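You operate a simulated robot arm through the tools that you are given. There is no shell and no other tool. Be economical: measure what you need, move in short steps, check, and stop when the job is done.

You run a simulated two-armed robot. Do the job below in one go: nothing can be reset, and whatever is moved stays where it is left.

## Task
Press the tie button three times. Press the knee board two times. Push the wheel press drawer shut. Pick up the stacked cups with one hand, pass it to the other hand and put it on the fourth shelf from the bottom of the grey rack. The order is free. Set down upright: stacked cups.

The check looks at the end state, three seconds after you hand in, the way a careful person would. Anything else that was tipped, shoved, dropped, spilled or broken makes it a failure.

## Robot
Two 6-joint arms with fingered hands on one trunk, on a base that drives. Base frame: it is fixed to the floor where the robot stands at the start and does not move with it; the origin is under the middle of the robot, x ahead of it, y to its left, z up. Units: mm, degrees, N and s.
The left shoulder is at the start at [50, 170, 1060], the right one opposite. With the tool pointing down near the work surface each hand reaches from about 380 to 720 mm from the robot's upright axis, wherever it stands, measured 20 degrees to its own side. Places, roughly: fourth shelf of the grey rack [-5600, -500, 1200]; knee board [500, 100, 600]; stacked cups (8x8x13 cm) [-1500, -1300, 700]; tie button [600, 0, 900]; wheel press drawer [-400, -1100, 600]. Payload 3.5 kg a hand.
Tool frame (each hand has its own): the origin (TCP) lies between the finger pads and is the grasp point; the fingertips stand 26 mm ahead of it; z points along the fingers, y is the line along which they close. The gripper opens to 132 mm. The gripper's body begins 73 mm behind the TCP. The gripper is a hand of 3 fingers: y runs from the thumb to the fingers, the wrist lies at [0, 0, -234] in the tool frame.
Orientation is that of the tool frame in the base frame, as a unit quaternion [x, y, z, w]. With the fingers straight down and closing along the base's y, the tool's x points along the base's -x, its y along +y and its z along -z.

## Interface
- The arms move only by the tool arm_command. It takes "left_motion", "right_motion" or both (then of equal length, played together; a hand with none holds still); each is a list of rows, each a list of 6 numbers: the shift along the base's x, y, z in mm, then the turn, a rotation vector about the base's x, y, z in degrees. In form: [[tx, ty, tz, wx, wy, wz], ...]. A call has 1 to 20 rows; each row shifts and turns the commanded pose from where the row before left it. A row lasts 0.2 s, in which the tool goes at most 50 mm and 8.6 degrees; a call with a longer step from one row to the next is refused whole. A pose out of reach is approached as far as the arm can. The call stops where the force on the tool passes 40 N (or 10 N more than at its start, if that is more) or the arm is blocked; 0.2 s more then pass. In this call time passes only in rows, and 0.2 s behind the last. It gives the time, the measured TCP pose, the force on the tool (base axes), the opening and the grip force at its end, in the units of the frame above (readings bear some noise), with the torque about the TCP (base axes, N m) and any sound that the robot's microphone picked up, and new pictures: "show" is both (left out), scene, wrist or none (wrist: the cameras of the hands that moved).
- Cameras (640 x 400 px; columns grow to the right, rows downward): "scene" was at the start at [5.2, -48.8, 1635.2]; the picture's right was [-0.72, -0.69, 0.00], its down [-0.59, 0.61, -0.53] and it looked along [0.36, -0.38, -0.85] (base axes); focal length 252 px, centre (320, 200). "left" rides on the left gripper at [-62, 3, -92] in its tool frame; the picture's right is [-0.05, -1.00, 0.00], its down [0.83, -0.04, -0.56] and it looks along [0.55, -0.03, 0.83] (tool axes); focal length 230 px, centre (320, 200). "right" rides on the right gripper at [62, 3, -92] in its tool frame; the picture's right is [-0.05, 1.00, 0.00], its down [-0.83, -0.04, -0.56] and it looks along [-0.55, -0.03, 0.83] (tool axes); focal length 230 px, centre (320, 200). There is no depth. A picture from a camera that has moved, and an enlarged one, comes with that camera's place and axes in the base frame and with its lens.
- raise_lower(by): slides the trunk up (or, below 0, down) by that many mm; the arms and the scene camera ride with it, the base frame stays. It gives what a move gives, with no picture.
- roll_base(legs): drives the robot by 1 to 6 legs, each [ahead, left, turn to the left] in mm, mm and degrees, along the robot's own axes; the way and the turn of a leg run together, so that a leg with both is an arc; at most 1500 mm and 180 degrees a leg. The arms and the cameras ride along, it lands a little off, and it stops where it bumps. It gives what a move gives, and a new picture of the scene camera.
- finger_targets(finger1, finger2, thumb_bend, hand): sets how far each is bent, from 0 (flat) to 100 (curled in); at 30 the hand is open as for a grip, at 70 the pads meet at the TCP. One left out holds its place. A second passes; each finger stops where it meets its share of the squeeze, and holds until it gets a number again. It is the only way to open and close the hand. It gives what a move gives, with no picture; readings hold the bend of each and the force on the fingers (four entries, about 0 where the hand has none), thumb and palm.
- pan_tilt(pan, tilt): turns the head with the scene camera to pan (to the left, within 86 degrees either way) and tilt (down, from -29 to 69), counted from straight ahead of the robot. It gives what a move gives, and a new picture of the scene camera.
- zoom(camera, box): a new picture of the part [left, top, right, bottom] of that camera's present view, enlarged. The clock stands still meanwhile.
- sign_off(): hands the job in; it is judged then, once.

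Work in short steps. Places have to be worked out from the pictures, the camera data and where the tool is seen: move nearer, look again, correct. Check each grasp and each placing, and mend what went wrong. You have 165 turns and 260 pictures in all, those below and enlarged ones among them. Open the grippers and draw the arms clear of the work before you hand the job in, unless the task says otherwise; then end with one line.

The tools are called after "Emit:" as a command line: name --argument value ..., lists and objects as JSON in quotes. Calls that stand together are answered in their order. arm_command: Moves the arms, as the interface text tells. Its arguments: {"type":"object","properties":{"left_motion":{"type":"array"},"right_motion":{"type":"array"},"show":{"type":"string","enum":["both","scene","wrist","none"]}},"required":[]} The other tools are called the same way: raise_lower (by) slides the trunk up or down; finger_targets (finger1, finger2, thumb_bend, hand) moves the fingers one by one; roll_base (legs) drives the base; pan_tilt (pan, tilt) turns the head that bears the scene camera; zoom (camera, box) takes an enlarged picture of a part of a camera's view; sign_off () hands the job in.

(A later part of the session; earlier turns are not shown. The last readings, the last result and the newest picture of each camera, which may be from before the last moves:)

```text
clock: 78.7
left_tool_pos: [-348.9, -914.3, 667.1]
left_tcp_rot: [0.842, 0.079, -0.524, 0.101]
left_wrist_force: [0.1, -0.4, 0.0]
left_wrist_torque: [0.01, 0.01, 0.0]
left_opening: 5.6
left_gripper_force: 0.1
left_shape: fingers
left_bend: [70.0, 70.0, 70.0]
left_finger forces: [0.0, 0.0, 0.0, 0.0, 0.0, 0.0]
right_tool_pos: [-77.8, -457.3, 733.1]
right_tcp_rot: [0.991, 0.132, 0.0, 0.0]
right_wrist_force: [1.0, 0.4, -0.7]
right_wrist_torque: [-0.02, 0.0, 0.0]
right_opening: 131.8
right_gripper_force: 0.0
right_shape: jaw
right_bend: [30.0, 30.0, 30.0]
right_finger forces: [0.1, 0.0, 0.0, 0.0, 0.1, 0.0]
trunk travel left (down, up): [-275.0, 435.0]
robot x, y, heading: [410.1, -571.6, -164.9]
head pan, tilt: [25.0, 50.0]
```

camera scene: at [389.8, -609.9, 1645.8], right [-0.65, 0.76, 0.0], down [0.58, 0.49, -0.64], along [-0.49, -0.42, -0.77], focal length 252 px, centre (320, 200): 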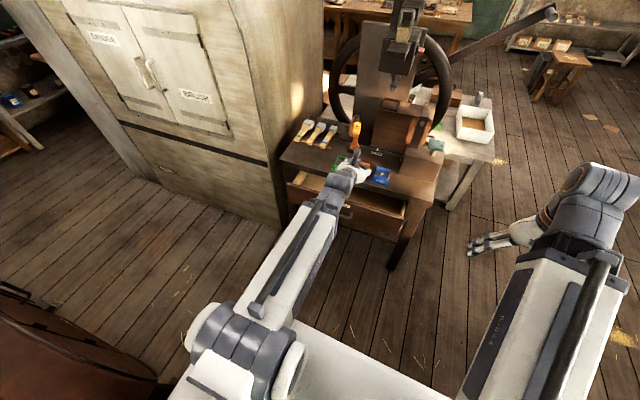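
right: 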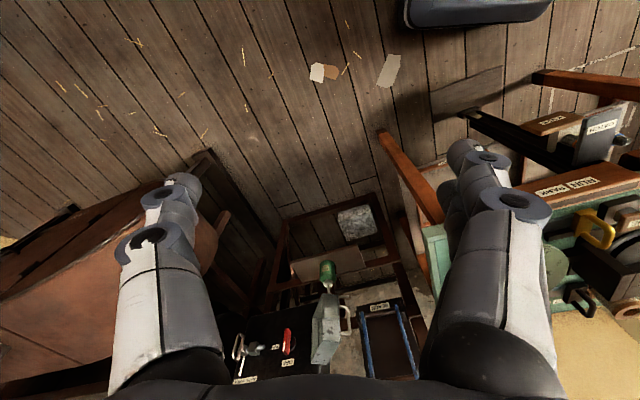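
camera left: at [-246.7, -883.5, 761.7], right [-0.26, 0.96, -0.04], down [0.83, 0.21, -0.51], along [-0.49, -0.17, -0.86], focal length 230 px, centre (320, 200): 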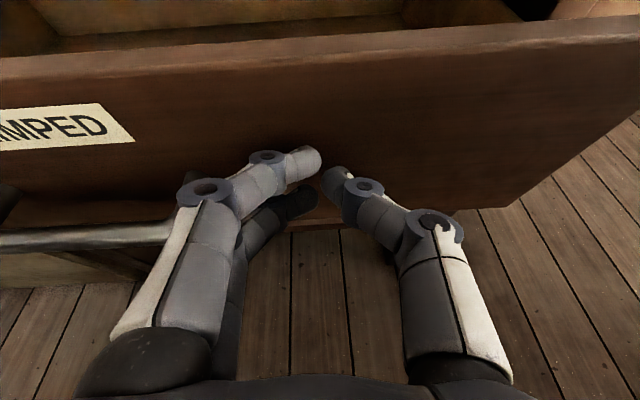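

No contact force yet; I look at the wrist view to check.

Emit:
zoom --camera "left" --box '[0, 0, 640, 400]'

```text
1.00 times, centred on (320, 200) of left (not enlarged: the box is as wide or as high as the picture)
camera zoom: at [-294.7, -896.5, 762.0], right [-0.26, 0.96, -0.04], down [0.83, 0.21, -0.51], along [-0.49, -0.17, -0.86], focal length 230 px, centre (320, 200)
```

zoom: 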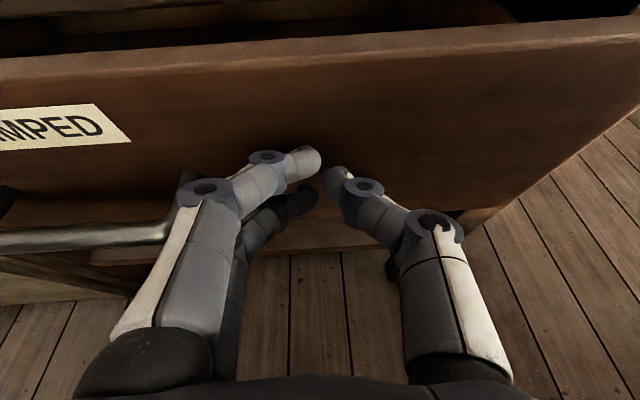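

The drawer is in fact moving along with the hand, with little friction. I continue pushing.

Emit:
arm_command --left_motion '[[-9.6, -2.7, 0, 0, 0, 0], [-9.6, -2.7, 0, 0, 0, 0], [-9.6, -2.7, 0, 0, 0, 0], [-9.6, -2.7, 0, 0, 0, 0], [-9.6, -2.7, 0, 0, 0, 0], [-9.6, -2.7, 0, 0, 0, 0], [-9.6, -2.7, 0, 0, 0, 0], [-9.6, -2.7, 0, 0, 0, 0]]' --show "both"

```text
clock: 80.0
left_tool_pos: [-395.9, -930.2, 665.1]
left_tcp_rot: [0.844, 0.081, -0.521, 0.102]
left_wrist_force: [19.1, 3.9, 5.0]
left_wrist_torque: [-0.02, 0.12, -0.11]
left_opening: 0.1
left_gripper_force: 11.6
left_shape: fingers
left_bend: [75.0, 70.0, 71.0]
left_finger forces: [13.3, 0.0, 0.0, 0.0, 10.0, 0.0]
right_tool_pos: [-75.3, -457.3, 733.2]
right_tcp_rot: [0.991, 0.133, 0.0, -0.002]
right_wrist_force: [0.2, -0.7, 0.0]
right_wrist_torque: [0.01, -0.01, -0.01]
right_opening: 131.6
right_gripper_force: 0.2
right_shape: jaw
right_bend: [30.0, 30.0, 30.0]
right_finger forces: [0.0, 0.1, 0.0, 0.0, 0.1, 0.0]
trunk travel left (down, up): [-275.0, 435.0]
robot x, y, heading: [410.6, -571.5, -164.8]
head pan, tilt: [25.0, 50.0]
stopped in row 6 (left hand): the force on the tool passed its limit at 53 N (the readings are from after the stop); the commanded pose is now the measured one
camera scene: at [390.7, -609.9, 1245.9], right [-0.65, 0.76, 0.0], down [0.58, 0.5, -0.64], along [-0.49, -0.42, -0.77], focal length 252 px, centre (320, 200)
camera left: at [-342.5, -910.8, 759.9], right [-0.26, 0.96, -0.04], down [0.84, 0.21, -0.5], along [-0.48, -0.17, -0.86], focal length 230 px, centre (320, 200)
```

scene: 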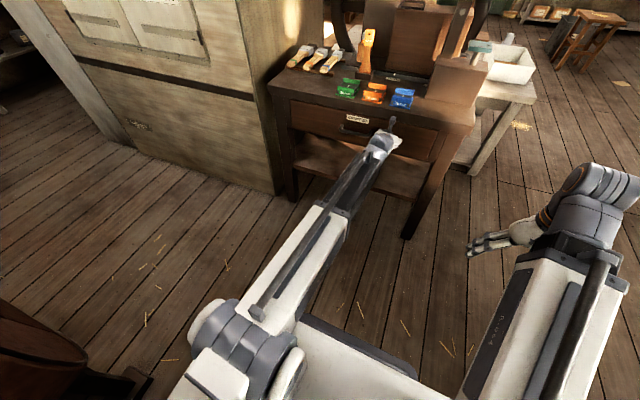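
left: 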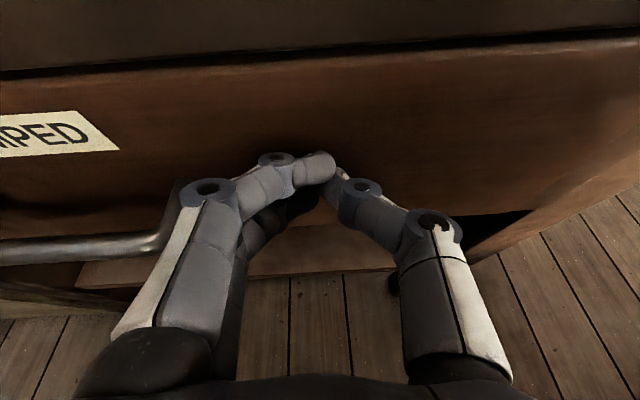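

The drawer hit its stop and looks flush. I back the hand off and check.

Emit:
arm_command --left_motion '[[15, 4, 0, 0, 0, 0], [25, 8, 0, 0, 0, 0], [40, 12, 0, 0, 0, 0], [40, 12, 0, 0, 0, 0], [40, 12, 0, 0, 0, 0]]' --show "none"

Emit:
zoom --camera "scene" --box '[250, 50, 500, 250]'

Emit:
zoom --camera "left" --box '[0, 0, 640, 400]'

```text
clock: 81.2
left_tool_pos: [-238.7, -881.3, 662.6]
left_tcp_rot: [0.844, 0.079, -0.521, 0.1]
left_wrist_force: [-0.7, -1.0, -0.1]
left_wrist_torque: [-0.03, 0.01, 0.03]
left_opening: 5.4
left_gripper_force: 0.1
left_shape: fingers
left_bend: [70.0, 70.0, 70.0]
left_finger forces: [0.0, 0.1, 0.0, 0.0, 0.0, 0.1]
right_tool_pos: [-77.1, -457.2, 734.2]
right_tcp_rot: [0.991, 0.133, 0.0, 0.0]
right_wrist_force: [0.4, -0.3, 0.5]
right_wrist_torque: [-0.02, -0.02, 0.0]
right_opening: 132.2
right_gripper_force: 0.1
right_shape: jaw
right_bend: [30.0, 30.0, 30.0]
right_finger forces: [0.1, 0.0, 0.1, 0.1, 0.1, 0.1]
trunk travel left (down, up): [-275.0, 435.0]
robot x, y, heading: [412.4, -575.6, -164.4]
head pan, tilt: [25.0, 50.0]
```

```text
2.00 times, centred on (375, 150) of scene
camera zoom: at [388.6, -610.3, 1245.7], right [-0.65, 0.76, 0.0], down [0.58, 0.5, -0.64], along [-0.49, -0.42, -0.77], focal length 503 px, centre (210, 300)
```

zoom: 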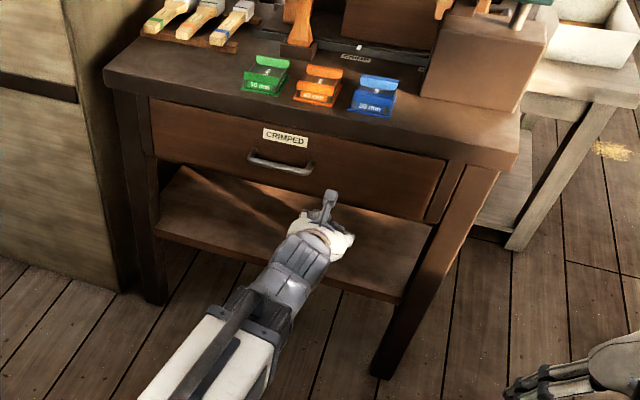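

```text
1.00 times, centred on (320, 200) of left (not enlarged: the box is as wide or as high as the picture)
camera zoom: at [-185.6, -862.7, 758.1], right [-0.26, 0.96, -0.04], down [0.84, 0.21, -0.5], along [-0.48, -0.17, -0.86], focal length 230 px, centre (320, 200)
```

zoom: 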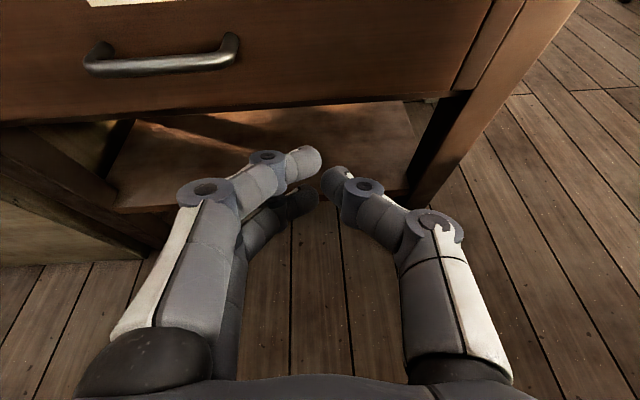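

The drawer is shut flush. Now the cups: I raise the trunk, bring the left tool back to vertical and open that hand.

Emit:
raise_lower --by 400

Emit:
arm_command --left_motion '[[10, 2, 0, 2.1, -7.7, 0], [10, 2, 0, 2.1, -7.7, 0], [10, 2, 0, 2.1, -7.7, 0], [10, 2, 0, 2.1, -7.7, 0], [10, 2, 0, 2.1, -7.7, 0], [10, 2, 0, 2.1, -7.7, 0], [10, 2, 0, 2.1, -7.7, 0], [10, 2, 0, 2.1, -7.7, 0]]' --show "none"

Emit:
finger_targets --hand "left" --finger1 30 --finger2 30 --thumb_bend 30

```text
clock: 85.1
left_tool_pos: [-239.1, -881.2, 1062.2]
left_tcp_rot: [0.844, 0.08, -0.52, 0.101]
left_wrist_force: [-0.3, 0.4, 0.0]
left_wrist_torque: [0.01, 0.0, -0.02]
left_opening: 5.3
left_gripper_force: 0.1
left_shape: fingers
left_bend: [70.0, 70.0, 70.0]
left_finger forces: [0.1, 0.0, 0.0, 0.0, 0.1, 0.0]
right_tool_pos: [-76.4, -457.9, 1133.7]
right_tcp_rot: [0.991, 0.133, 0.0, 0.0]
right_wrist_force: [0.5, -0.3, -0.9]
right_wrist_torque: [-0.01, 0.04, 0.01]
right_opening: 131.9
right_gripper_force: 0.1
right_shape: jaw
right_bend: [30.0, 30.0, 30.0]
right_finger forces: [0.0, 0.1, 0.0, 0.0, 0.1, 0.0]
trunk travel left (down, up): [-675.0, 35.0]
robot x, y, heading: [408.4, -569.7, -164.8]
head pan, tilt: [25.0, 50.0]
```

```text
clock: 86.9
left_tool_pos: [-158.8, -864.2, 1063.3]
left_tcp_rot: [0.996, 0.09, 0.002, 0.008]
left_wrist_force: [0.1, -0.1, -0.2]
left_wrist_torque: [0.0, 0.02, 0.01]
left_opening: 5.7
left_gripper_force: 0.1
left_shape: fingers
left_bend: [70.0, 70.0, 70.0]
left_finger forces: [0.0, 0.0, 0.0, 0.0, 0.1, 0.1]
right_tool_pos: [-77.3, -456.9, 1133.0]
right_tcp_rot: [0.991, 0.133, 0.0, 0.001]
right_wrist_force: [-0.4, 0.3, -0.1]
right_wrist_torque: [0.02, 0.01, 0.01]
right_opening: 132.2
right_gripper_force: 0.1
right_shape: jaw
right_bend: [30.0, 30.0, 30.0]
right_finger forces: [0.1, 0.0, 0.1, 0.1, 0.0, 0.1]
trunk travel left (down, up): [-675.0, 35.0]
robot x, y, heading: [411.5, -575.5, -164.8]
head pan, tilt: [25.0, 50.0]
```

```text
clock: 87.9
left_tool_pos: [-158.4, -865.1, 1062.9]
left_tcp_rot: [0.996, 0.089, 0.001, 0.009]
left_wrist_force: [0.4, -0.3, 0.0]
left_wrist_torque: [0.01, -0.02, 0.01]
left_opening: 133.7
left_gripper_force: 0.0
left_shape: fingers
left_bend: [30.0, 30.0, 30.0]
left_finger forces: [0.1, 0.1, 0.0, 0.0, 0.1, 0.0]
right_tool_pos: [-77.7, -457.7, 1133.0]
right_tcp_rot: [0.991, 0.134, 0.0, 0.0]
right_wrist_force: [0.5, -0.2, -0.1]
right_wrist_torque: [0.03, -0.01, -0.01]
right_opening: 132.0
right_gripper_force: 0.0
right_shape: jaw
right_bend: [30.0, 30.0, 30.0]
right_finger forces: [0.0, 0.0, 0.0, 0.0, 0.0, 0.1]
trunk travel left (down, up): [-675.0, 35.0]
robot x, y, heading: [414.1, -569.4, -164.6]
head pan, tilt: [25.0, 50.0]
```

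Both hands are vertical and open. I drive out past the press: diagonal first, turn to face -x, then ahead.

Emit:
roll_base --legs '[[250, -400, 0], [0, 0, -15.4], [800, 0, 0]]'

Emit:
pan_tilt --pan 45 --tilt 35

```text
clock: 95.5
left_tool_pos: [-1356.1, -361.1, 1063.5]
left_tcp_rot: [0.999, -0.051, 0.0, 0.008]
left_wrist_force: [-1.0, 0.7, 0.1]
left_wrist_torque: [0.01, -0.03, 0.0]
left_opening: 134.1
left_gripper_force: 0.1
left_shape: fingers
left_bend: [30.0, 30.0, 30.0]
left_finger forces: [0.0, 0.0, 0.1, 0.0, 0.0, 0.0]
right_tool_pos: [-1164.5, 7.3, 1133.8]
right_tcp_rot: [1.0, -0.007, 0.001, 0.0]
right_wrist_force: [-0.4, 0.3, 0.3]
right_wrist_torque: [-0.03, 0.03, 0.0]
right_opening: 131.7
right_gripper_force: 0.1
right_shape: jaw
right_bend: [30.0, 30.0, 30.0]
right_finger forces: [0.1, 0.0, 0.0, 0.0, 0.0, 0.0]
trunk travel left (down, up): [-675.0, 35.0]
robot x, y, heading: [-726.5, -242.0, 179.3]
head pan, tilt: [25.0, 50.0]
camera scene: at [-760.1, -268.9, 1645.7], right [-0.41, 0.91, 0.0], down [0.7, 0.31, -0.64], along [-0.59, -0.26, -0.77], focal length 252 px, centre (320, 200)
```

scene: 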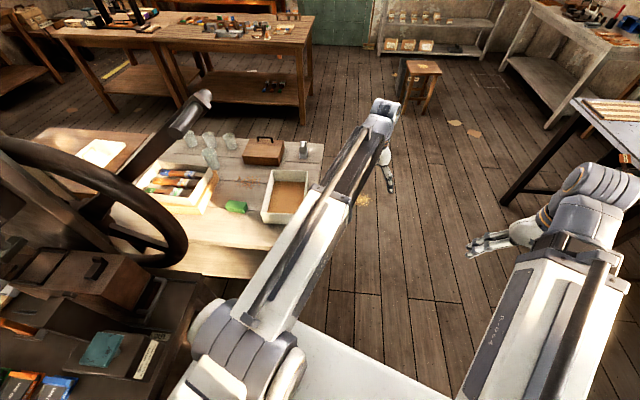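

```text
clock: 96.3
left_tool_pos: [-1356.7, -361.1, 1062.3]
left_tcp_rot: [0.999, -0.051, -0.001, 0.009]
left_wrist_force: [-0.3, -0.4, -0.3]
left_wrist_torque: [0.0, 0.0, 0.02]
left_opening: 133.9
left_gripper_force: 0.1
left_shape: fingers
left_bend: [30.0, 30.0, 30.0]
left_finger forces: [0.0, 0.0, 0.1, 0.0, 0.1, 0.0]
right_tool_pos: [-1164.4, 7.5, 1132.4]
right_tcp_rot: [1.0, -0.007, -0.001, 0.0]
right_wrist_force: [0.4, 0.4, -0.2]
right_wrist_torque: [0.03, -0.02, -0.02]
right_opening: 132.0
right_gripper_force: 0.1
right_shape: jaw
right_bend: [30.0, 30.0, 30.0]
right_finger forces: [0.1, 0.0, 0.1, 0.0, 0.1, 0.1]
trunk travel left (down, up): [-675.0, 35.0]
robot x, y, heading: [-725.4, -237.1, 179.2]
head pan, tilt: [45.0, 35.0]
camera scene: at [-752.6, -298.7, 1667.4], right [-0.7, 0.72, 0.0], down [0.41, 0.4, -0.82], along [-0.59, -0.57, -0.57], focal length 252 px, centre (320, 200)
```

scene: 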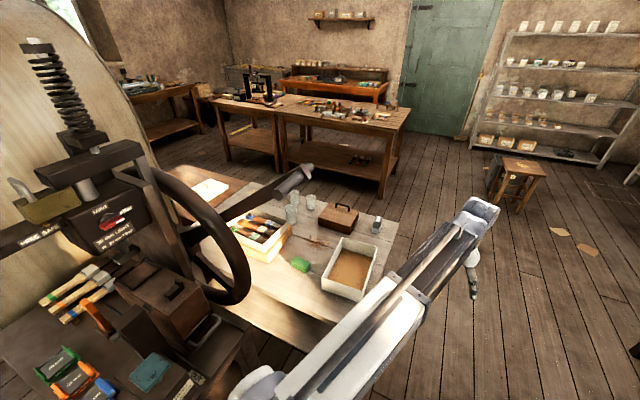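

Emit:
zoom --camera "scene" --box '[200, 150, 420, 310]'

Emit:
zoom --camera "scene" --box '[450, 10, 640, 180]'

```text
2.50 times, centred on (310, 230) of scene
camera zoom: at [-752.6, -298.7, 1667.4], right [-0.7, 0.72, 0.0], down [0.41, 0.4, -0.82], along [-0.59, -0.57, -0.57], focal length 629 px, centre (345, 125)
```

zoom: 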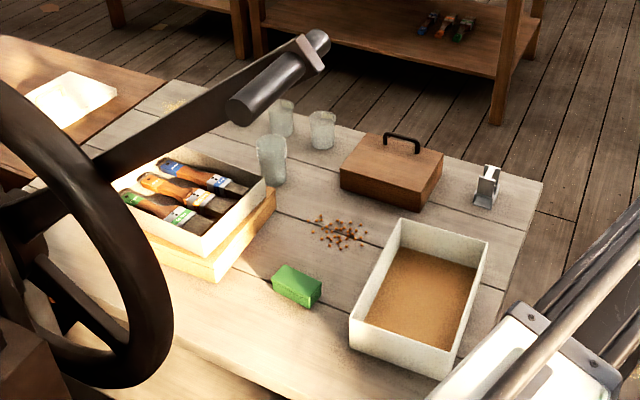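

```text
2.35 times, centred on (545, 95) of scene
camera zoom: at [-752.6, -298.7, 1667.4], right [-0.7, 0.72, 0.0], down [0.41, 0.4, -0.82], along [-0.59, -0.57, -0.57], focal length 592 px, centre (-209, 447)
```

zoom: 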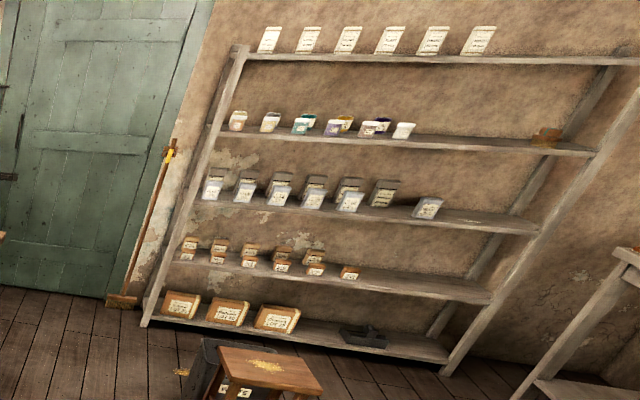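

The stack of cups is the tall glass at about [-1510, -1290], on a table whose top is z≈640. Two single glasses and a bottle box stand close by, and the press lever blocks the near side. I go round to the table's -x side. The rack's fourth shelf (with mugs) has free room on its right part.

Emit:
roll_base --legs '[[1500, 0, 0], [0, 0, 90], [700, 0, 0]]'

Emit:
pan_tilt --pan 50 --tilt 40

```text
clock: 111.0
left_tool_pos: [-2116.1, -1537.7, 1062.5]
left_tcp_rot: [0.741, 0.671, 0.006, 0.007]
left_wrist_force: [0.1, -0.3, -0.1]
left_wrist_torque: [-0.01, 0.0, 0.01]
left_opening: 133.9
left_gripper_force: 0.0
left_shape: fingers
left_bend: [30.0, 30.0, 30.0]
left_finger forces: [0.0, 0.0, 0.0, 0.0, 0.0, 0.0]
right_tool_pos: [-2485.8, -1346.9, 1133.5]
right_tcp_rot: [0.711, 0.703, 0.001, -0.001]
right_wrist_force: [0.4, -0.6, -0.4]
right_wrist_torque: [-0.01, -0.01, 0.01]
right_opening: 131.7
right_gripper_force: 0.1
right_shape: jaw
right_bend: [30.0, 30.0, 30.0]
right_finger forces: [0.0, 0.1, 0.0, 0.0, 0.0, 0.0]
trunk travel left (down, up): [-675.0, 35.0]
robot x, y, heading: [-2242.5, -911.2, -90.4]
head pan, tilt: [45.0, 35.0]
camera scene: at [-2182.3, -931.8, 1667.4], right [-0.72, -0.7, 0.0], down [-0.4, 0.41, -0.82], along [0.57, -0.59, -0.57], focal length 252 px, centre (320, 200)
```

scene: 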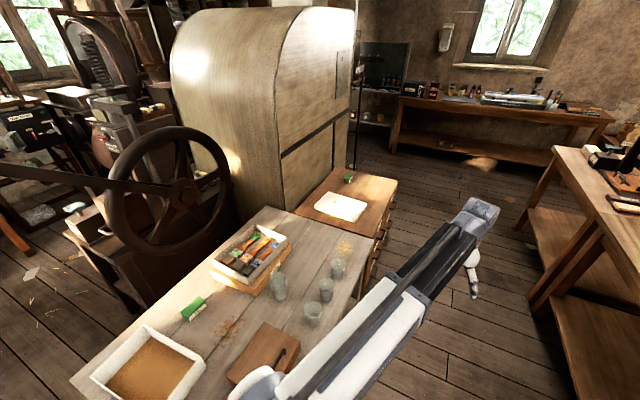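

```text
clock: 111.6
left_tool_pos: [-2116.5, -1537.7, 1063.8]
left_tcp_rot: [0.741, 0.671, 0.006, 0.007]
left_wrist_force: [0.1, 0.3, 0.5]
left_wrist_torque: [0.02, 0.06, 0.02]
left_opening: 133.7
left_gripper_force: 0.3
left_shape: fingers
left_bend: [30.0, 30.0, 30.0]
left_finger forces: [0.0, 0.0, 0.0, 0.0, 0.1, 0.1]
right_tool_pos: [-2486.3, -1347.7, 1133.9]
right_tcp_rot: [0.712, 0.702, 0.0, 0.001]
right_wrist_force: [0.0, -0.3, -0.5]
right_wrist_torque: [0.01, 0.01, -0.01]
right_opening: 131.9
right_gripper_force: 0.0
right_shape: jaw
right_bend: [30.0, 30.0, 30.0]
right_finger forces: [0.0, 0.1, 0.1, 0.1, 0.1, 0.1]
trunk travel left (down, up): [-675.0, 35.0]
robot x, y, heading: [-2240.7, -905.2, -90.8]
head pan, tilt: [50.0, 40.0]
camera scene: at [-2179.3, -923.7, 1659.9], right [-0.65, -0.76, 0.0], down [-0.49, 0.42, -0.77], along [0.58, -0.5, -0.64], focal length 252 px, centre (320, 200)
```

scene: 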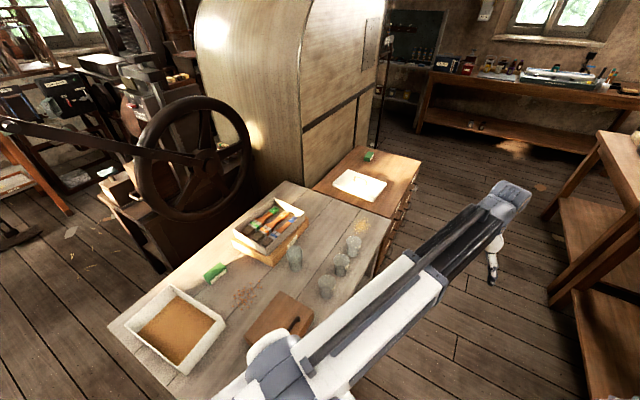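

Emit:
zoom --camera "scene" --box '[220, 180, 400, 320]'

```text
2.86 times, centred on (310, 250) of scene
camera zoom: at [-2179.3, -923.7, 1659.9], right [-0.65, -0.76, 0.0], down [-0.49, 0.42, -0.77], along [0.58, -0.5, -0.64], focal length 719 px, centre (349, 57)
```

zoom: 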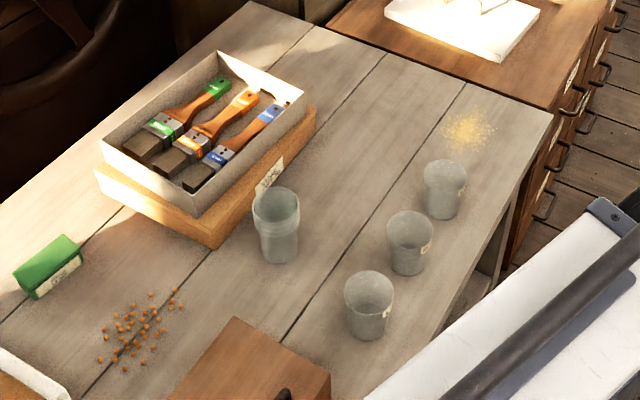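

The stack is at about [-1541, -1322] on a top of z≈600, with single cups ~200 mm away and the brush box ~67 mm beyond it. I drive alongside and turn to face the table (heading ~20°).

Emit:
roll_base --legs '[[410, 0, 0], [0, 0, 110]]'

Emit:
pan_tilt --pan -15 --tilt 50

```text
clock: 118.9
left_tool_pos: [-1711.2, -962.3, 1062.9]
left_tcp_rot: [-0.144, 0.99, 0.009, 0.0]
left_wrist_force: [0.0, 0.4, 0.7]
left_wrist_torque: [0.01, 0.0, 0.0]
left_opening: 134.3
left_gripper_force: 0.0
left_shape: fingers
left_bend: [30.0, 30.0, 30.0]
left_finger forces: [0.0, 0.0, 0.0, 0.0, 0.1, 0.0]
right_tool_pos: [-1747.1, -1377.0, 1133.9]
right_tcp_rot: [-0.187, 0.982, 0.001, 0.0]
right_wrist_force: [0.0, 0.2, 0.7]
right_wrist_torque: [0.0, -0.01, -0.03]
right_opening: 132.0
right_gripper_force: 0.0
right_shape: jaw
right_bend: [30.0, 30.0, 30.0]
right_finger forces: [0.1, 0.0, 0.0, 0.1, 0.0, 0.1]
trunk travel left (down, up): [-675.0, 35.0]
robot x, y, heading: [-2244.5, -1317.9, 21.6]
head pan, tilt: [50.0, 40.0]
camera scene: at [-2258.9, -1249.9, 1659.9], right [0.95, -0.32, 0.0], down [-0.2, -0.61, -0.77], along [0.24, 0.73, -0.64], focal length 252 px, centre (320, 200)
```

scene: 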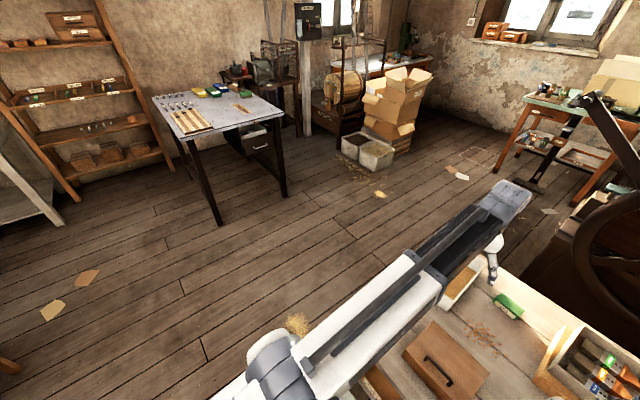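

```text
clock: 120.2
left_tool_pos: [-1711.4, -963.3, 1063.7]
left_tcp_rot: [-0.144, 0.99, 0.009, -0.001]
left_wrist_force: [0.6, 0.6, 0.7]
left_wrist_torque: [-0.01, 0.0, 0.02]
left_opening: 134.2
left_gripper_force: 0.0
left_shape: fingers
left_bend: [30.0, 30.0, 30.0]
left_finger forces: [0.0, 0.0, 0.1, 0.1, 0.0, 0.1]
right_tool_pos: [-1749.1, -1377.1, 1132.8]
right_tcp_rot: [-0.188, 0.982, 0.0, 0.0]
right_wrist_force: [0.2, 0.3, 0.3]
right_wrist_torque: [0.03, 0.0, -0.02]
right_opening: 132.0
right_gripper_force: 0.0
right_shape: jaw
right_bend: [30.0, 30.0, 30.0]
right_finger forces: [0.0, 0.0, 0.1, 0.0, 0.0, 0.1]
trunk travel left (down, up): [-675.0, 35.0]
robot x, y, heading: [-2246.1, -1317.7, 21.6]
head pan, tilt: [-15.0, 50.0]
camera scene: at [-2209.2, -1321.7, 1645.7], right [0.12, -0.99, 0.0], down [-0.76, -0.09, -0.64], along [0.64, 0.07, -0.77], focal length 252 px, centre (320, 200)
```

scene: 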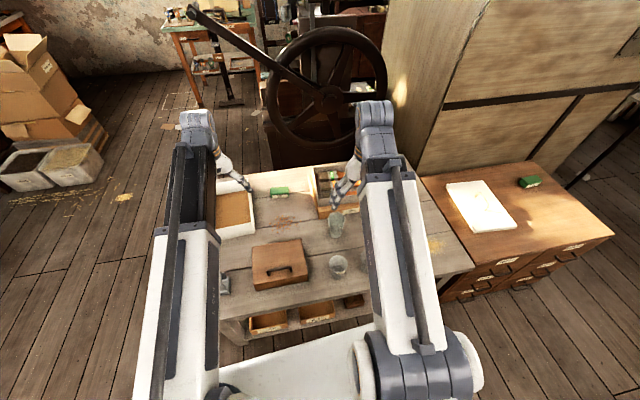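

I use the right wrist camera to fix the stack's place.

Emit:
zoom --camera "right" --box '[0, 0, 640, 400]'

Emit:
zoom --camera "scene" --box '[220, 140, 460, 320]'

```text
1.00 times, centred on (320, 200) of right (not enlarged: the box is as wide or as high as the picture)
camera zoom: at [-1807.7, -1397.5, 1225.0], right [-0.32, 0.95, 0.0], down [0.79, 0.27, 0.55], along [0.53, 0.18, -0.83], focal length 230 px, centre (320, 200)
```

zoom: 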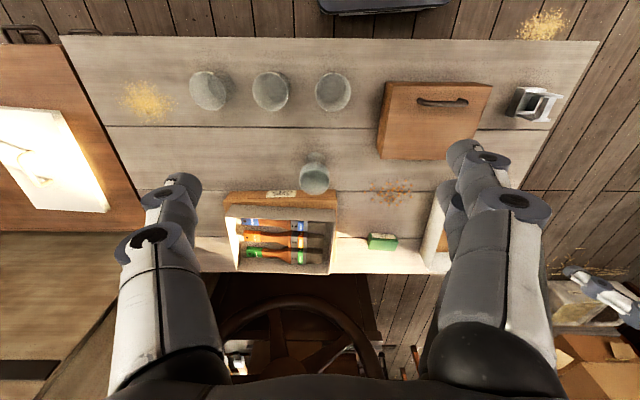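

```text
2.22 times, centred on (340, 230) of scene
camera zoom: at [-2209.2, -1321.7, 1645.7], right [0.12, -0.99, 0.0], down [-0.76, -0.09, -0.64], along [0.64, 0.07, -0.77], focal length 559 px, centre (276, 133)
```

zoom: 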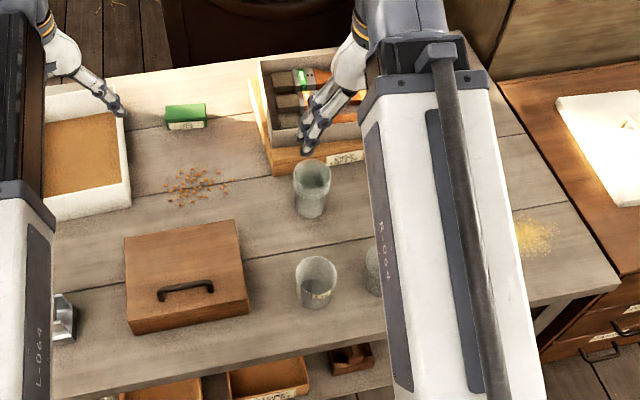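

Both views put the stack at about [-1555, -1327], rim near z 730. I move the right hand above it at a safe height and look again.

Emit:
arm_command --right_motion '[[32, 8, -20, 0, 0, 0], [32, 8, -20, 0, 0, 0], [32, 8, -20, 0, 0, 0], [32, 8, -20, 0, 0, 0], [32, 8, -20, 0, 0, 0], [32, 9, -20, 0, 0, 0], [0, 0, -40, 0, 0, 0]]' --show "both"

```text
clock: 121.8
left_tool_pos: [-1711.4, -963.3, 1064.2]
left_tcp_rot: [-0.144, 0.99, 0.009, -0.001]
left_wrist_force: [-1.2, 0.1, -1.0]
left_wrist_torque: [-0.02, 0.01, -0.02]
left_opening: 134.1
left_gripper_force: 0.0
left_shape: fingers
left_bend: [30.0, 30.0, 30.0]
left_finger forces: [0.0, 0.0, 0.0, 0.0, 0.1, 0.0]
right_tool_pos: [-1553.8, -1329.8, 973.2]
right_tcp_rot: [-0.187, 0.982, 0.0, 0.0]
right_wrist_force: [-0.2, 0.5, -0.1]
right_wrist_torque: [-0.02, 0.03, 0.03]
right_opening: 131.9
right_gripper_force: 0.1
right_shape: jaw
right_bend: [30.0, 30.0, 30.0]
right_finger forces: [0.0, 0.0, 0.1, 0.0, 0.0, 0.0]
trunk travel left (down, up): [-675.0, 35.0]
robot x, y, heading: [-2245.5, -1315.6, 21.4]
head pan, tilt: [-15.0, 50.0]
camera scene: at [-2209.2, -1321.8, 1645.8], right [0.11, -0.99, 0.0], down [-0.76, -0.09, -0.64], along [0.64, 0.07, -0.77], focal length 252 px, centre (320, 200)
camera right: at [-1613.2, -1350.0, 1064.7], right [-0.32, 0.95, 0.0], down [0.79, 0.27, 0.56], along [0.53, 0.18, -0.83], focal length 230 px, centre (320, 200)
```

scene: 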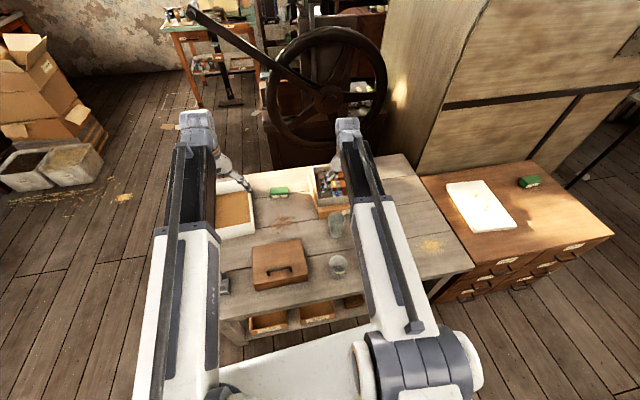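
right: 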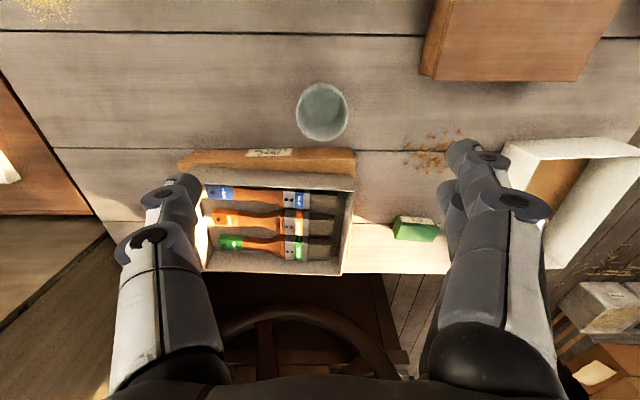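

Triangulating gives the rim at about [-1536, -1320, 704]. I correct sideways and come down to just above it.

Emit:
arm_command --right_motion '[[18, 9, -20, 0, 0, 0], [0, 0, -45, 0, 0, 0], [0, 0, -45, 0, 0, 0], [0, 0, -40, 0, 0, 0], [0, 0, -30, 0, 0, 0]]' --show "wrist"

Emit:
zoom --camera "scene" --box '[260, 120, 420, 260]'

```text
clock: 123.0
left_tool_pos: [-1711.7, -962.5, 1062.3]
left_tcp_rot: [-0.143, 0.99, 0.009, -0.001]
left_wrist_force: [-0.8, 0.3, 0.8]
left_wrist_torque: [-0.01, 0.0, 0.0]
left_opening: 134.2
left_gripper_force: 0.1
left_shape: fingers
left_bend: [30.0, 30.0, 30.0]
left_finger forces: [0.0, 0.1, 0.0, 0.0, 0.1, 0.1]
right_tool_pos: [-1539.3, -1318.9, 793.6]
right_tcp_rot: [-0.187, 0.982, 0.0, 0.0]
right_wrist_force: [-0.5, 0.7, 0.7]
right_wrist_torque: [0.01, 0.01, 0.01]
right_opening: 131.8
right_gripper_force: 0.0
right_shape: jaw
right_bend: [30.0, 30.0, 30.0]
right_finger forces: [0.0, 0.1, 0.0, 0.1, 0.1, 0.1]
trunk travel left (down, up): [-675.0, 35.0]
robot x, y, heading: [-2246.6, -1315.6, 21.7]
head pan, tilt: [-15.0, 50.0]
camera right: at [-1598.7, -1340.0, 884.2], right [-0.32, 0.95, 0.0], down [0.79, 0.27, 0.56], along [0.53, 0.18, -0.83], focal length 230 px, centre (320, 200)
```

right: 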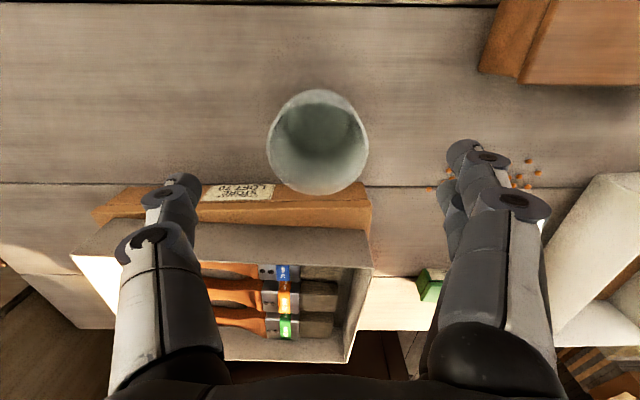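

```text
2.86 times, centred on (340, 190) of scene
camera zoom: at [-2209.1, -1321.8, 1645.8], right [0.11, -0.99, 0.0], down [-0.76, -0.09, -0.64], along [0.64, 0.07, -0.77], focal length 719 px, centre (263, 229)
```

zoom: 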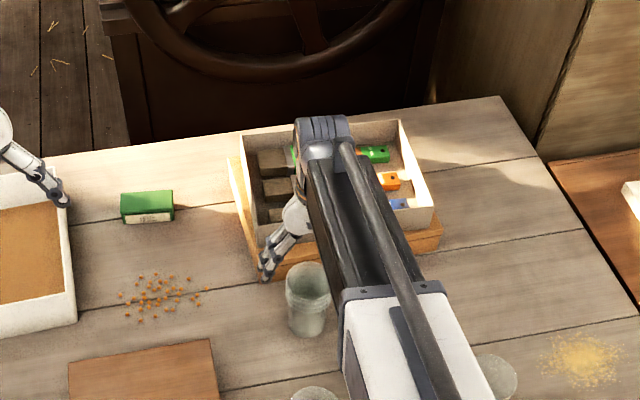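

The rim is centred at [-1537, -1321, 706], under the hand. I lower to grasp height (TCP z≈645) between the neighbours.

Emit:
arm_command --right_motion '[[2, -2, -40, 0, 0, 0], [0, 0, -40, 0, 0, 0], [0, 0, -30, 0, 0, 0], [0, 0, -20, 0, 0, 0], [0, 0, -18, 0, 0, 0]]' --show "both"

```text
clock: 124.2
left_tool_pos: [-1713.2, -964.0, 1064.7]
left_tcp_rot: [-0.143, 0.99, 0.008, 0.0]
left_wrist_force: [-0.3, 0.0, -0.1]
left_wrist_torque: [0.02, 0.02, -0.03]
left_opening: 134.2
left_gripper_force: 0.0
left_shape: fingers
left_bend: [30.0, 30.0, 30.0]
left_finger forces: [0.0, 0.0, 0.0, 0.0, 0.0, 0.1]
right_tool_pos: [-1533.1, -1321.0, 665.4]
right_tcp_rot: [-0.186, 0.983, 0.0, 0.007]
right_wrist_force: [-7.0, -2.8, 28.5]
right_wrist_torque: [0.18, -0.46, -0.01]
right_opening: 131.7
right_gripper_force: 0.0
right_shape: jaw
right_bend: [30.0, 30.0, 30.0]
right_finger forces: [4.5, 14.1, 0.0, 0.0, 19.1, 0.0]
trunk travel left (down, up): [-675.0, 35.0]
robot x, y, heading: [-2245.4, -1316.1, 21.8]
head pan, tilt: [-15.0, 50.0]
stopped in row 5 (right hand): the force on the tool passed its limit at 56 N (the readings are from after the stop); the commanded pose is now the measured one
camera scene: at [-2211.3, -1322.0, 1646.2], right [0.11, -0.99, 0.0], down [-0.76, -0.09, -0.64], along [0.64, 0.07, -0.77], focal length 252 px, centre (320, 200)
camera right: at [-1593.9, -1341.3, 756.1], right [-0.32, 0.95, 0.0], down [0.78, 0.26, 0.57], along [0.54, 0.18, -0.82], focal length 230 px, centre (320, 200)
```

scene: 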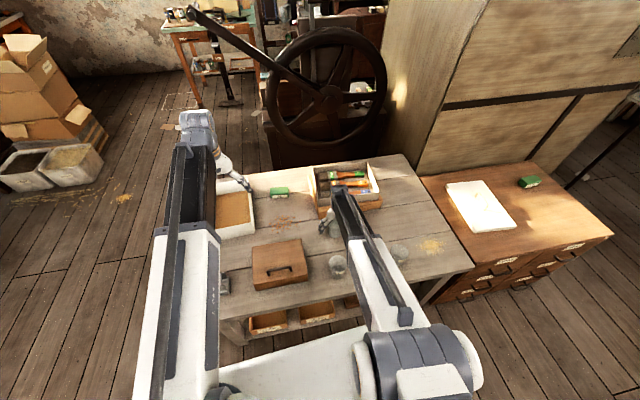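
right: 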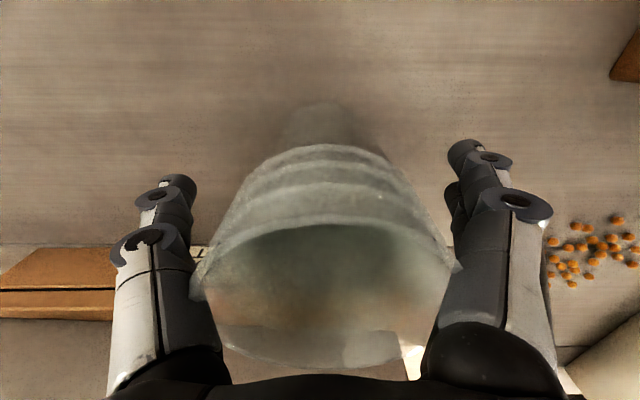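

The open fingertips touched the table (they reach further when straight); the cup stack stands between them. I lift 15 mm and pre-close the fingers somewhat.

Emit:
arm_command --right_motion '[[0, 0, 10, 0, 0, 0], [0, 0, 10, 0, 0, 0]]' --show "none"

Emit:
finger_targets --hand "right" --finger1 38 --finger2 38 --thumb_bend 38

Emit:
zoom --camera "right" --box '[0, 0, 640, 400]'

```text
clock: 124.8
left_tool_pos: [-1710.5, -962.9, 1062.8]
left_tcp_rot: [-0.143, 0.99, 0.009, -0.001]
left_wrist_force: [0.8, 0.4, 0.6]
left_wrist_torque: [0.02, -0.03, -0.01]
left_opening: 134.0
left_gripper_force: 0.0
left_shape: fingers
left_bend: [30.0, 30.0, 30.0]
left_finger forces: [0.0, 0.1, 0.0, 0.0, 0.1, 0.0]
right_tool_pos: [-1533.9, -1321.0, 679.3]
right_tcp_rot: [-0.186, 0.983, 0.0, 0.004]
right_wrist_force: [0.4, -0.5, 0.2]
right_wrist_torque: [0.01, 0.0, -0.04]
right_opening: 131.9
right_gripper_force: 0.0
right_shape: jaw
right_bend: [30.0, 30.0, 30.0]
right_finger forces: [0.0, 0.0, 0.0, 0.1, 0.1, 0.0]
trunk travel left (down, up): [-675.0, 35.0]
robot x, y, heading: [-2249.8, -1314.6, 21.7]
head pan, tilt: [-15.0, 50.0]
```

```text
clock: 125.8
left_tool_pos: [-1710.6, -963.5, 1062.7]
left_tcp_rot: [-0.143, 0.99, 0.009, 0.0]
left_wrist_force: [-0.5, -0.1, 0.2]
left_wrist_torque: [-0.02, -0.01, 0.04]
left_opening: 134.3
left_gripper_force: 0.2
left_shape: fingers
left_bend: [30.0, 30.0, 30.0]
left_finger forces: [0.0, 0.1, 0.0, 0.1, 0.1, 0.0]
right_tool_pos: [-1533.7, -1320.4, 680.6]
right_tcp_rot: [-0.187, 0.982, 0.001, 0.004]
right_wrist_force: [0.2, 0.3, 0.2]
right_wrist_torque: [0.0, 0.03, -0.02]
right_opening: 109.0
right_gripper_force: 0.1
right_shape: fingers
right_bend: [38.0, 38.0, 38.0]
right_finger forces: [0.0, 0.1, 0.1, 0.0, 0.1, 0.0]
trunk travel left (down, up): [-675.0, 35.0]
robot x, y, heading: [-2244.9, -1316.8, 21.5]
head pan, tilt: [-15.0, 50.0]
```

```text
1.00 times, centred on (320, 200) of right (not enlarged: the box is as wide or as high as the picture)
camera zoom: at [-1594.1, -1340.9, 771.9], right [-0.32, 0.95, 0.0], down [0.78, 0.26, 0.56], along [0.53, 0.18, -0.83], focal length 230 px, centre (320, 200)
```

zoom: 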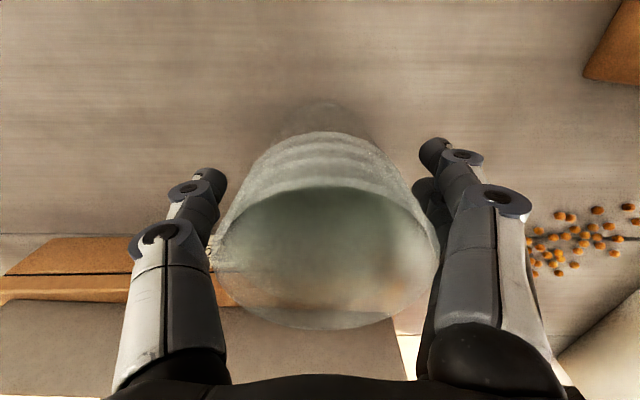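

The stack is centred between fingers. I lower 18 mm and close the hand gently.

Emit:
arm_command --right_motion '[[0, 0, -9, 0, 0, 0], [0, 0, -9, 0, 0, 0]]' --show "none"

Emit:
finger_targets --hand "right" --finger1 60 --finger2 60 --thumb_bend 60

Emit:
zoom --camera "right" --box '[0, 0, 640, 400]'

```text
clock: 126.3
left_tool_pos: [-1712.9, -963.3, 1065.3]
left_tcp_rot: [-0.144, 0.99, 0.009, 0.001]
left_wrist_force: [0.3, 0.6, -0.1]
left_wrist_torque: [0.02, -0.01, 0.01]
left_opening: 134.0
left_gripper_force: 0.1
left_shape: fingers
left_bend: [30.0, 30.0, 30.0]
left_finger forces: [0.0, 0.0, 0.1, 0.0, 0.0, 0.0]
right_tool_pos: [-1532.2, -1320.0, 668.2]
right_tcp_rot: [-0.187, 0.982, -0.001, 0.008]
right_wrist_force: [-0.4, -1.0, 33.0]
right_wrist_torque: [0.15, -0.11, -0.06]
right_opening: 110.4
right_gripper_force: 13.7
right_shape: fingers
right_bend: [38.0, 37.0, 38.0]
right_finger forces: [2.9, 12.0, 0.0, 0.0, 13.6, 0.0]
trunk travel left (down, up): [-675.0, 35.0]
robot x, y, heading: [-2245.0, -1315.6, 21.4]
head pan, tilt: [-15.0, 50.0]
```

```text
clock: 126.8
left_tool_pos: [-1713.0, -963.5, 1063.3]
left_tcp_rot: [-0.143, 0.99, 0.009, 0.0]
left_wrist_force: [0.4, -0.2, 0.0]
left_wrist_torque: [-0.05, -0.04, 0.0]
left_opening: 134.0
left_gripper_force: 0.0
left_shape: fingers
left_bend: [30.0, 30.0, 30.0]
left_finger forces: [0.1, 0.0, 0.0, 0.1, 0.1, 0.0]
right_tool_pos: [-1532.0, -1320.1, 668.2]
right_tcp_rot: [-0.186, 0.982, 0.0, 0.009]
right_wrist_force: [-7.9, -1.0, 24.4]
right_wrist_torque: [0.19, -0.33, 0.0]
right_opening: 64.3
right_gripper_force: 59.6
right_shape: fingers
right_bend: [57.0, 59.0, 59.0]
right_finger forces: [29.8, 33.2, 0.0, 0.1, 56.4, 0.1]
trunk travel left (down, up): [-675.0, 35.0]
robot x, y, heading: [-2244.4, -1319.0, 21.7]
head pan, tilt: [-15.0, 50.0]
stopped (right hand): the force on the tool passed its limit at 45 N (the readings are from after the stop); the commanded pose is now the measured one
```

```text
1.00 times, centred on (320, 200) of right (not enlarged: the box is as wide or as high as the picture)
camera zoom: at [-1593.3, -1341.0, 759.2], right [-0.32, 0.95, 0.0], down [0.78, 0.26, 0.57], along [0.54, 0.18, -0.82], focal length 230 px, centre (320, 200)
```

zoom: 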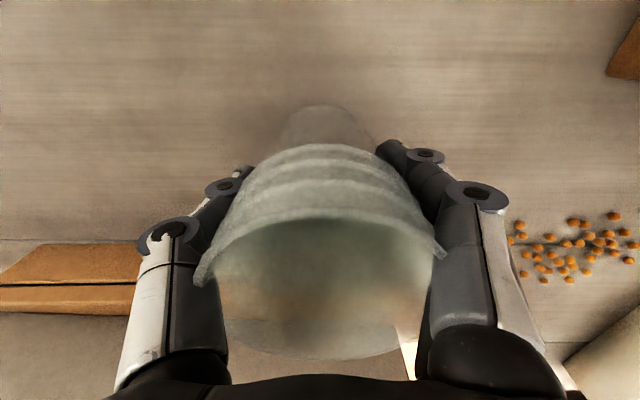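

The cups are gripped but hard (60 N). I ease the grip slightly.

Emit:
finger_targets --hand "right" --finger1 56 --finger2 57 --thumb_bend 57

```text
clock: 127.8
left_tool_pos: [-1714.1, -963.8, 1063.6]
left_tcp_rot: [-0.143, 0.99, 0.008, 0.001]
left_wrist_force: [0.3, -0.1, -0.5]
left_wrist_torque: [-0.02, 0.0, -0.02]
left_opening: 134.1
left_gripper_force: 0.0
left_shape: fingers
left_bend: [30.0, 30.0, 30.0]
left_finger forces: [0.0, 0.0, 0.0, 0.0, 0.0, 0.0]
right_tool_pos: [-1532.5, -1320.5, 668.1]
right_tcp_rot: [-0.187, 0.982, 0.0, 0.009]
right_wrist_force: [-1.9, -1.6, 36.0]
right_wrist_torque: [0.22, -0.15, 0.11]
right_opening: 68.5
right_gripper_force: 59.3
right_shape: fingers
right_bend: [55.0, 56.0, 56.0]
right_finger forces: [26.5, 35.5, 0.0, 0.0, 55.9, 0.1]
trunk travel left (down, up): [-675.0, 35.0]
robot x, y, heading: [-2245.2, -1318.8, 21.5]
head pan, tilt: [-15.0, 50.0]
```

The squeeze stays at the hand's own preset level. I lift a few millimetres to take the load off the table and see whether the cups come.

Emit:
arm_command --right_motion '[[0, 0, 8, 0, 0, 0], [0, 0, 10, 0, 0, 0], [0, 0, 12, 0, 0, 0]]' --show "both"

```text
clock: 128.6
left_tool_pos: [-1711.7, -963.3, 1063.9]
left_tcp_rot: [-0.143, 0.99, 0.009, -0.001]
left_wrist_force: [0.3, -0.3, 0.5]
left_wrist_torque: [0.0, 0.01, 0.0]
left_opening: 134.3
left_gripper_force: 0.2
left_shape: fingers
left_bend: [30.0, 30.0, 30.0]
left_finger forces: [0.0, 0.1, 0.0, 0.1, 0.0, 0.1]
right_tool_pos: [-1532.3, -1319.5, 694.1]
right_tcp_rot: [-0.186, 0.982, 0.0, 0.006]
right_wrist_force: [0.6, 0.8, -0.7]
right_wrist_torque: [0.04, -0.03, -0.02]
right_opening: 68.1
right_gripper_force: 46.2
right_shape: fingers
right_bend: [55.0, 56.0, 56.0]
right_finger forces: [18.4, 29.8, 0.0, 0.1, 44.3, 0.1]
trunk travel left (down, up): [-675.0, 35.0]
robot x, y, heading: [-2242.0, -1315.0, 21.6]
head pan, tilt: [-15.0, 50.0]
camera scene: at [-2209.2, -1321.8, 1645.6], right [0.11, -0.99, 0.0], down [-0.76, -0.09, -0.64], along [0.64, 0.07, -0.77], focal length 252 px, centre (320, 200)
camera right: at [-1593.4, -1340.7, 784.7], right [-0.32, 0.95, 0.0], down [0.78, 0.26, 0.57], along [0.54, 0.18, -0.82], focal length 230 px, centre (320, 200)
```

scene: 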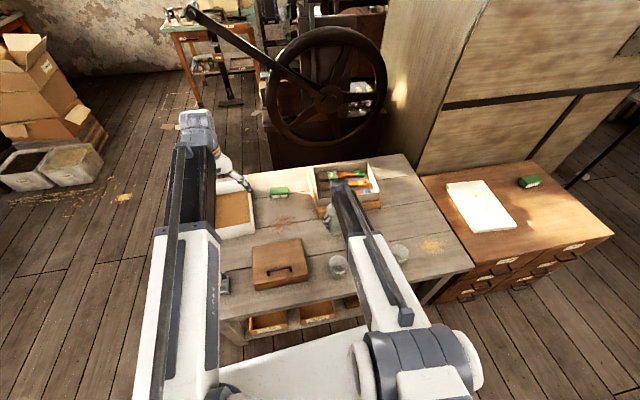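
right: 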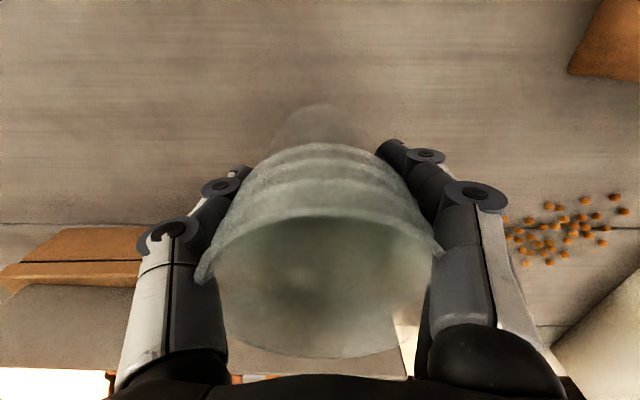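

The cups come up with the hand. I lift them clear to z≈1000.

Emit:
arm_command --right_motion '[[0, 0, 25, 0, 0, 0], [0, 0, 35, 0, 0, 0], [0, 0, 40, 0, 0, 0], [0, 0, 40, 0, 0, 0], [0, 0, 40, 0, 0, 0], [0, 0, 40, 0, 0, 0], [0, 0, 40, 0, 0, 0], [0, 0, 40, 0, 0, 0], [0, 0, 20, 0, 0, 0]]' --show "both"

```text
clock: 130.6
left_tool_pos: [-1712.6, -963.6, 1063.6]
left_tcp_rot: [-0.144, 0.99, 0.009, -0.001]
left_wrist_force: [-0.2, 0.3, -1.2]
left_wrist_torque: [0.0, 0.03, 0.0]
left_opening: 134.2
left_gripper_force: 0.1
left_shape: fingers
left_bend: [30.0, 30.0, 30.0]
left_finger forces: [0.1, 0.0, 0.1, 0.0, 0.1, 0.0]
right_tool_pos: [-1531.6, -1321.0, 1014.8]
right_tcp_rot: [-0.186, 0.982, -0.001, 0.006]
right_wrist_force: [0.2, 0.3, -1.7]
right_wrist_torque: [-0.01, -0.03, 0.01]
right_opening: 67.3
right_gripper_force: 43.9
right_shape: fingers
right_bend: [55.0, 56.0, 56.0]
right_finger forces: [16.2, 29.5, 0.0, 0.1, 42.6, 0.0]
trunk travel left (down, up): [-675.0, 35.0]
robot x, y, heading: [-2247.4, -1317.6, 21.7]
head pan, tilt: [-15.0, 50.0]
camera scene: at [-2209.2, -1321.8, 1645.7], right [0.11, -0.99, 0.0], down [-0.76, -0.09, -0.64], along [0.64, 0.07, -0.77], focal length 252 px, centre (320, 200)
camera right: at [-1591.7, -1341.4, 1106.1], right [-0.32, 0.95, 0.0], down [0.78, 0.26, 0.57], along [0.54, 0.18, -0.82], focal length 230 px, centre (320, 200)
```

scene: 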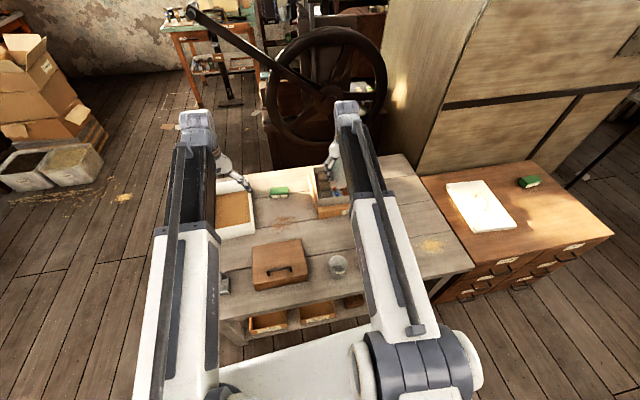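
right: 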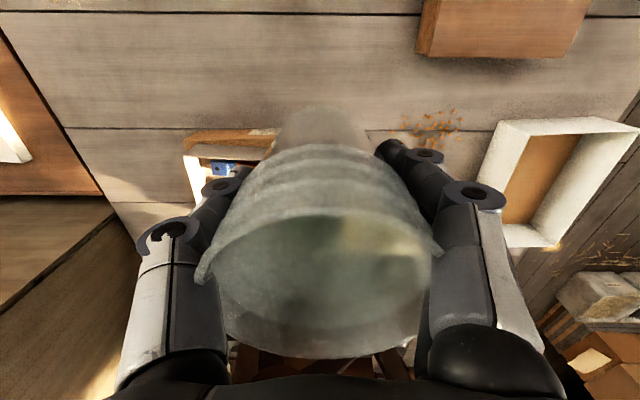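

The grasp is firm. I move the base back-left to open floor for the hand-over.

Emit:
roll_base --legs '[[-300, 500, 0]]'

```text
clock: 133.9
left_tool_pos: [-2174.5, -605.7, 1063.9]
left_tcp_rot: [-0.14, 0.99, 0.008, 0.0]
left_wrist_force: [-0.3, 0.0, 0.2]
left_wrist_torque: [0.03, -0.02, 0.01]
left_opening: 134.2
left_gripper_force: 0.1
left_shape: fingers
left_bend: [30.0, 30.0, 30.0]
left_finger forces: [0.0, 0.0, 0.0, 0.0, 0.1, 0.0]
right_tool_pos: [-1997.0, -963.3, 1014.1]
right_tcp_rot: [-0.183, 0.983, 0.0, 0.006]
right_wrist_force: [-0.3, 0.4, 0.0]
right_wrist_torque: [0.02, 0.01, 0.02]
right_opening: 67.2
right_gripper_force: 44.5
right_shape: fingers
right_bend: [55.0, 56.0, 56.0]
right_finger forces: [16.2, 29.5, 0.0, 0.0, 42.4, 0.1]
trunk travel left (down, up): [-675.0, 35.0]
robot x, y, heading: [-2714.8, -957.2, 21.2]
head pan, tilt: [-15.0, 50.0]
camera scene: at [-2675.7, -960.9, 1645.7], right [0.11, -0.99, 0.0], down [-0.76, -0.08, -0.64], along [0.64, 0.07, -0.77], focal length 252 px, centre (320, 200)
```

scene: 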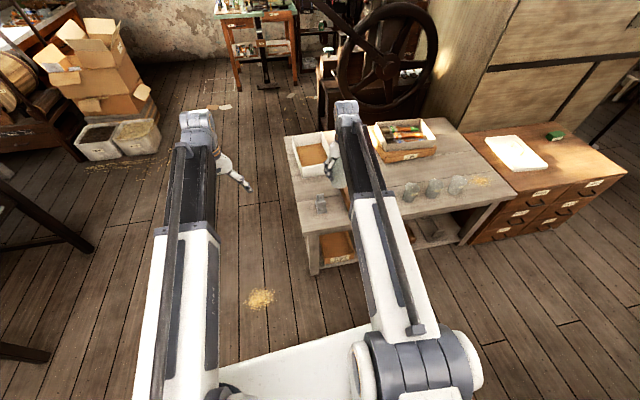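

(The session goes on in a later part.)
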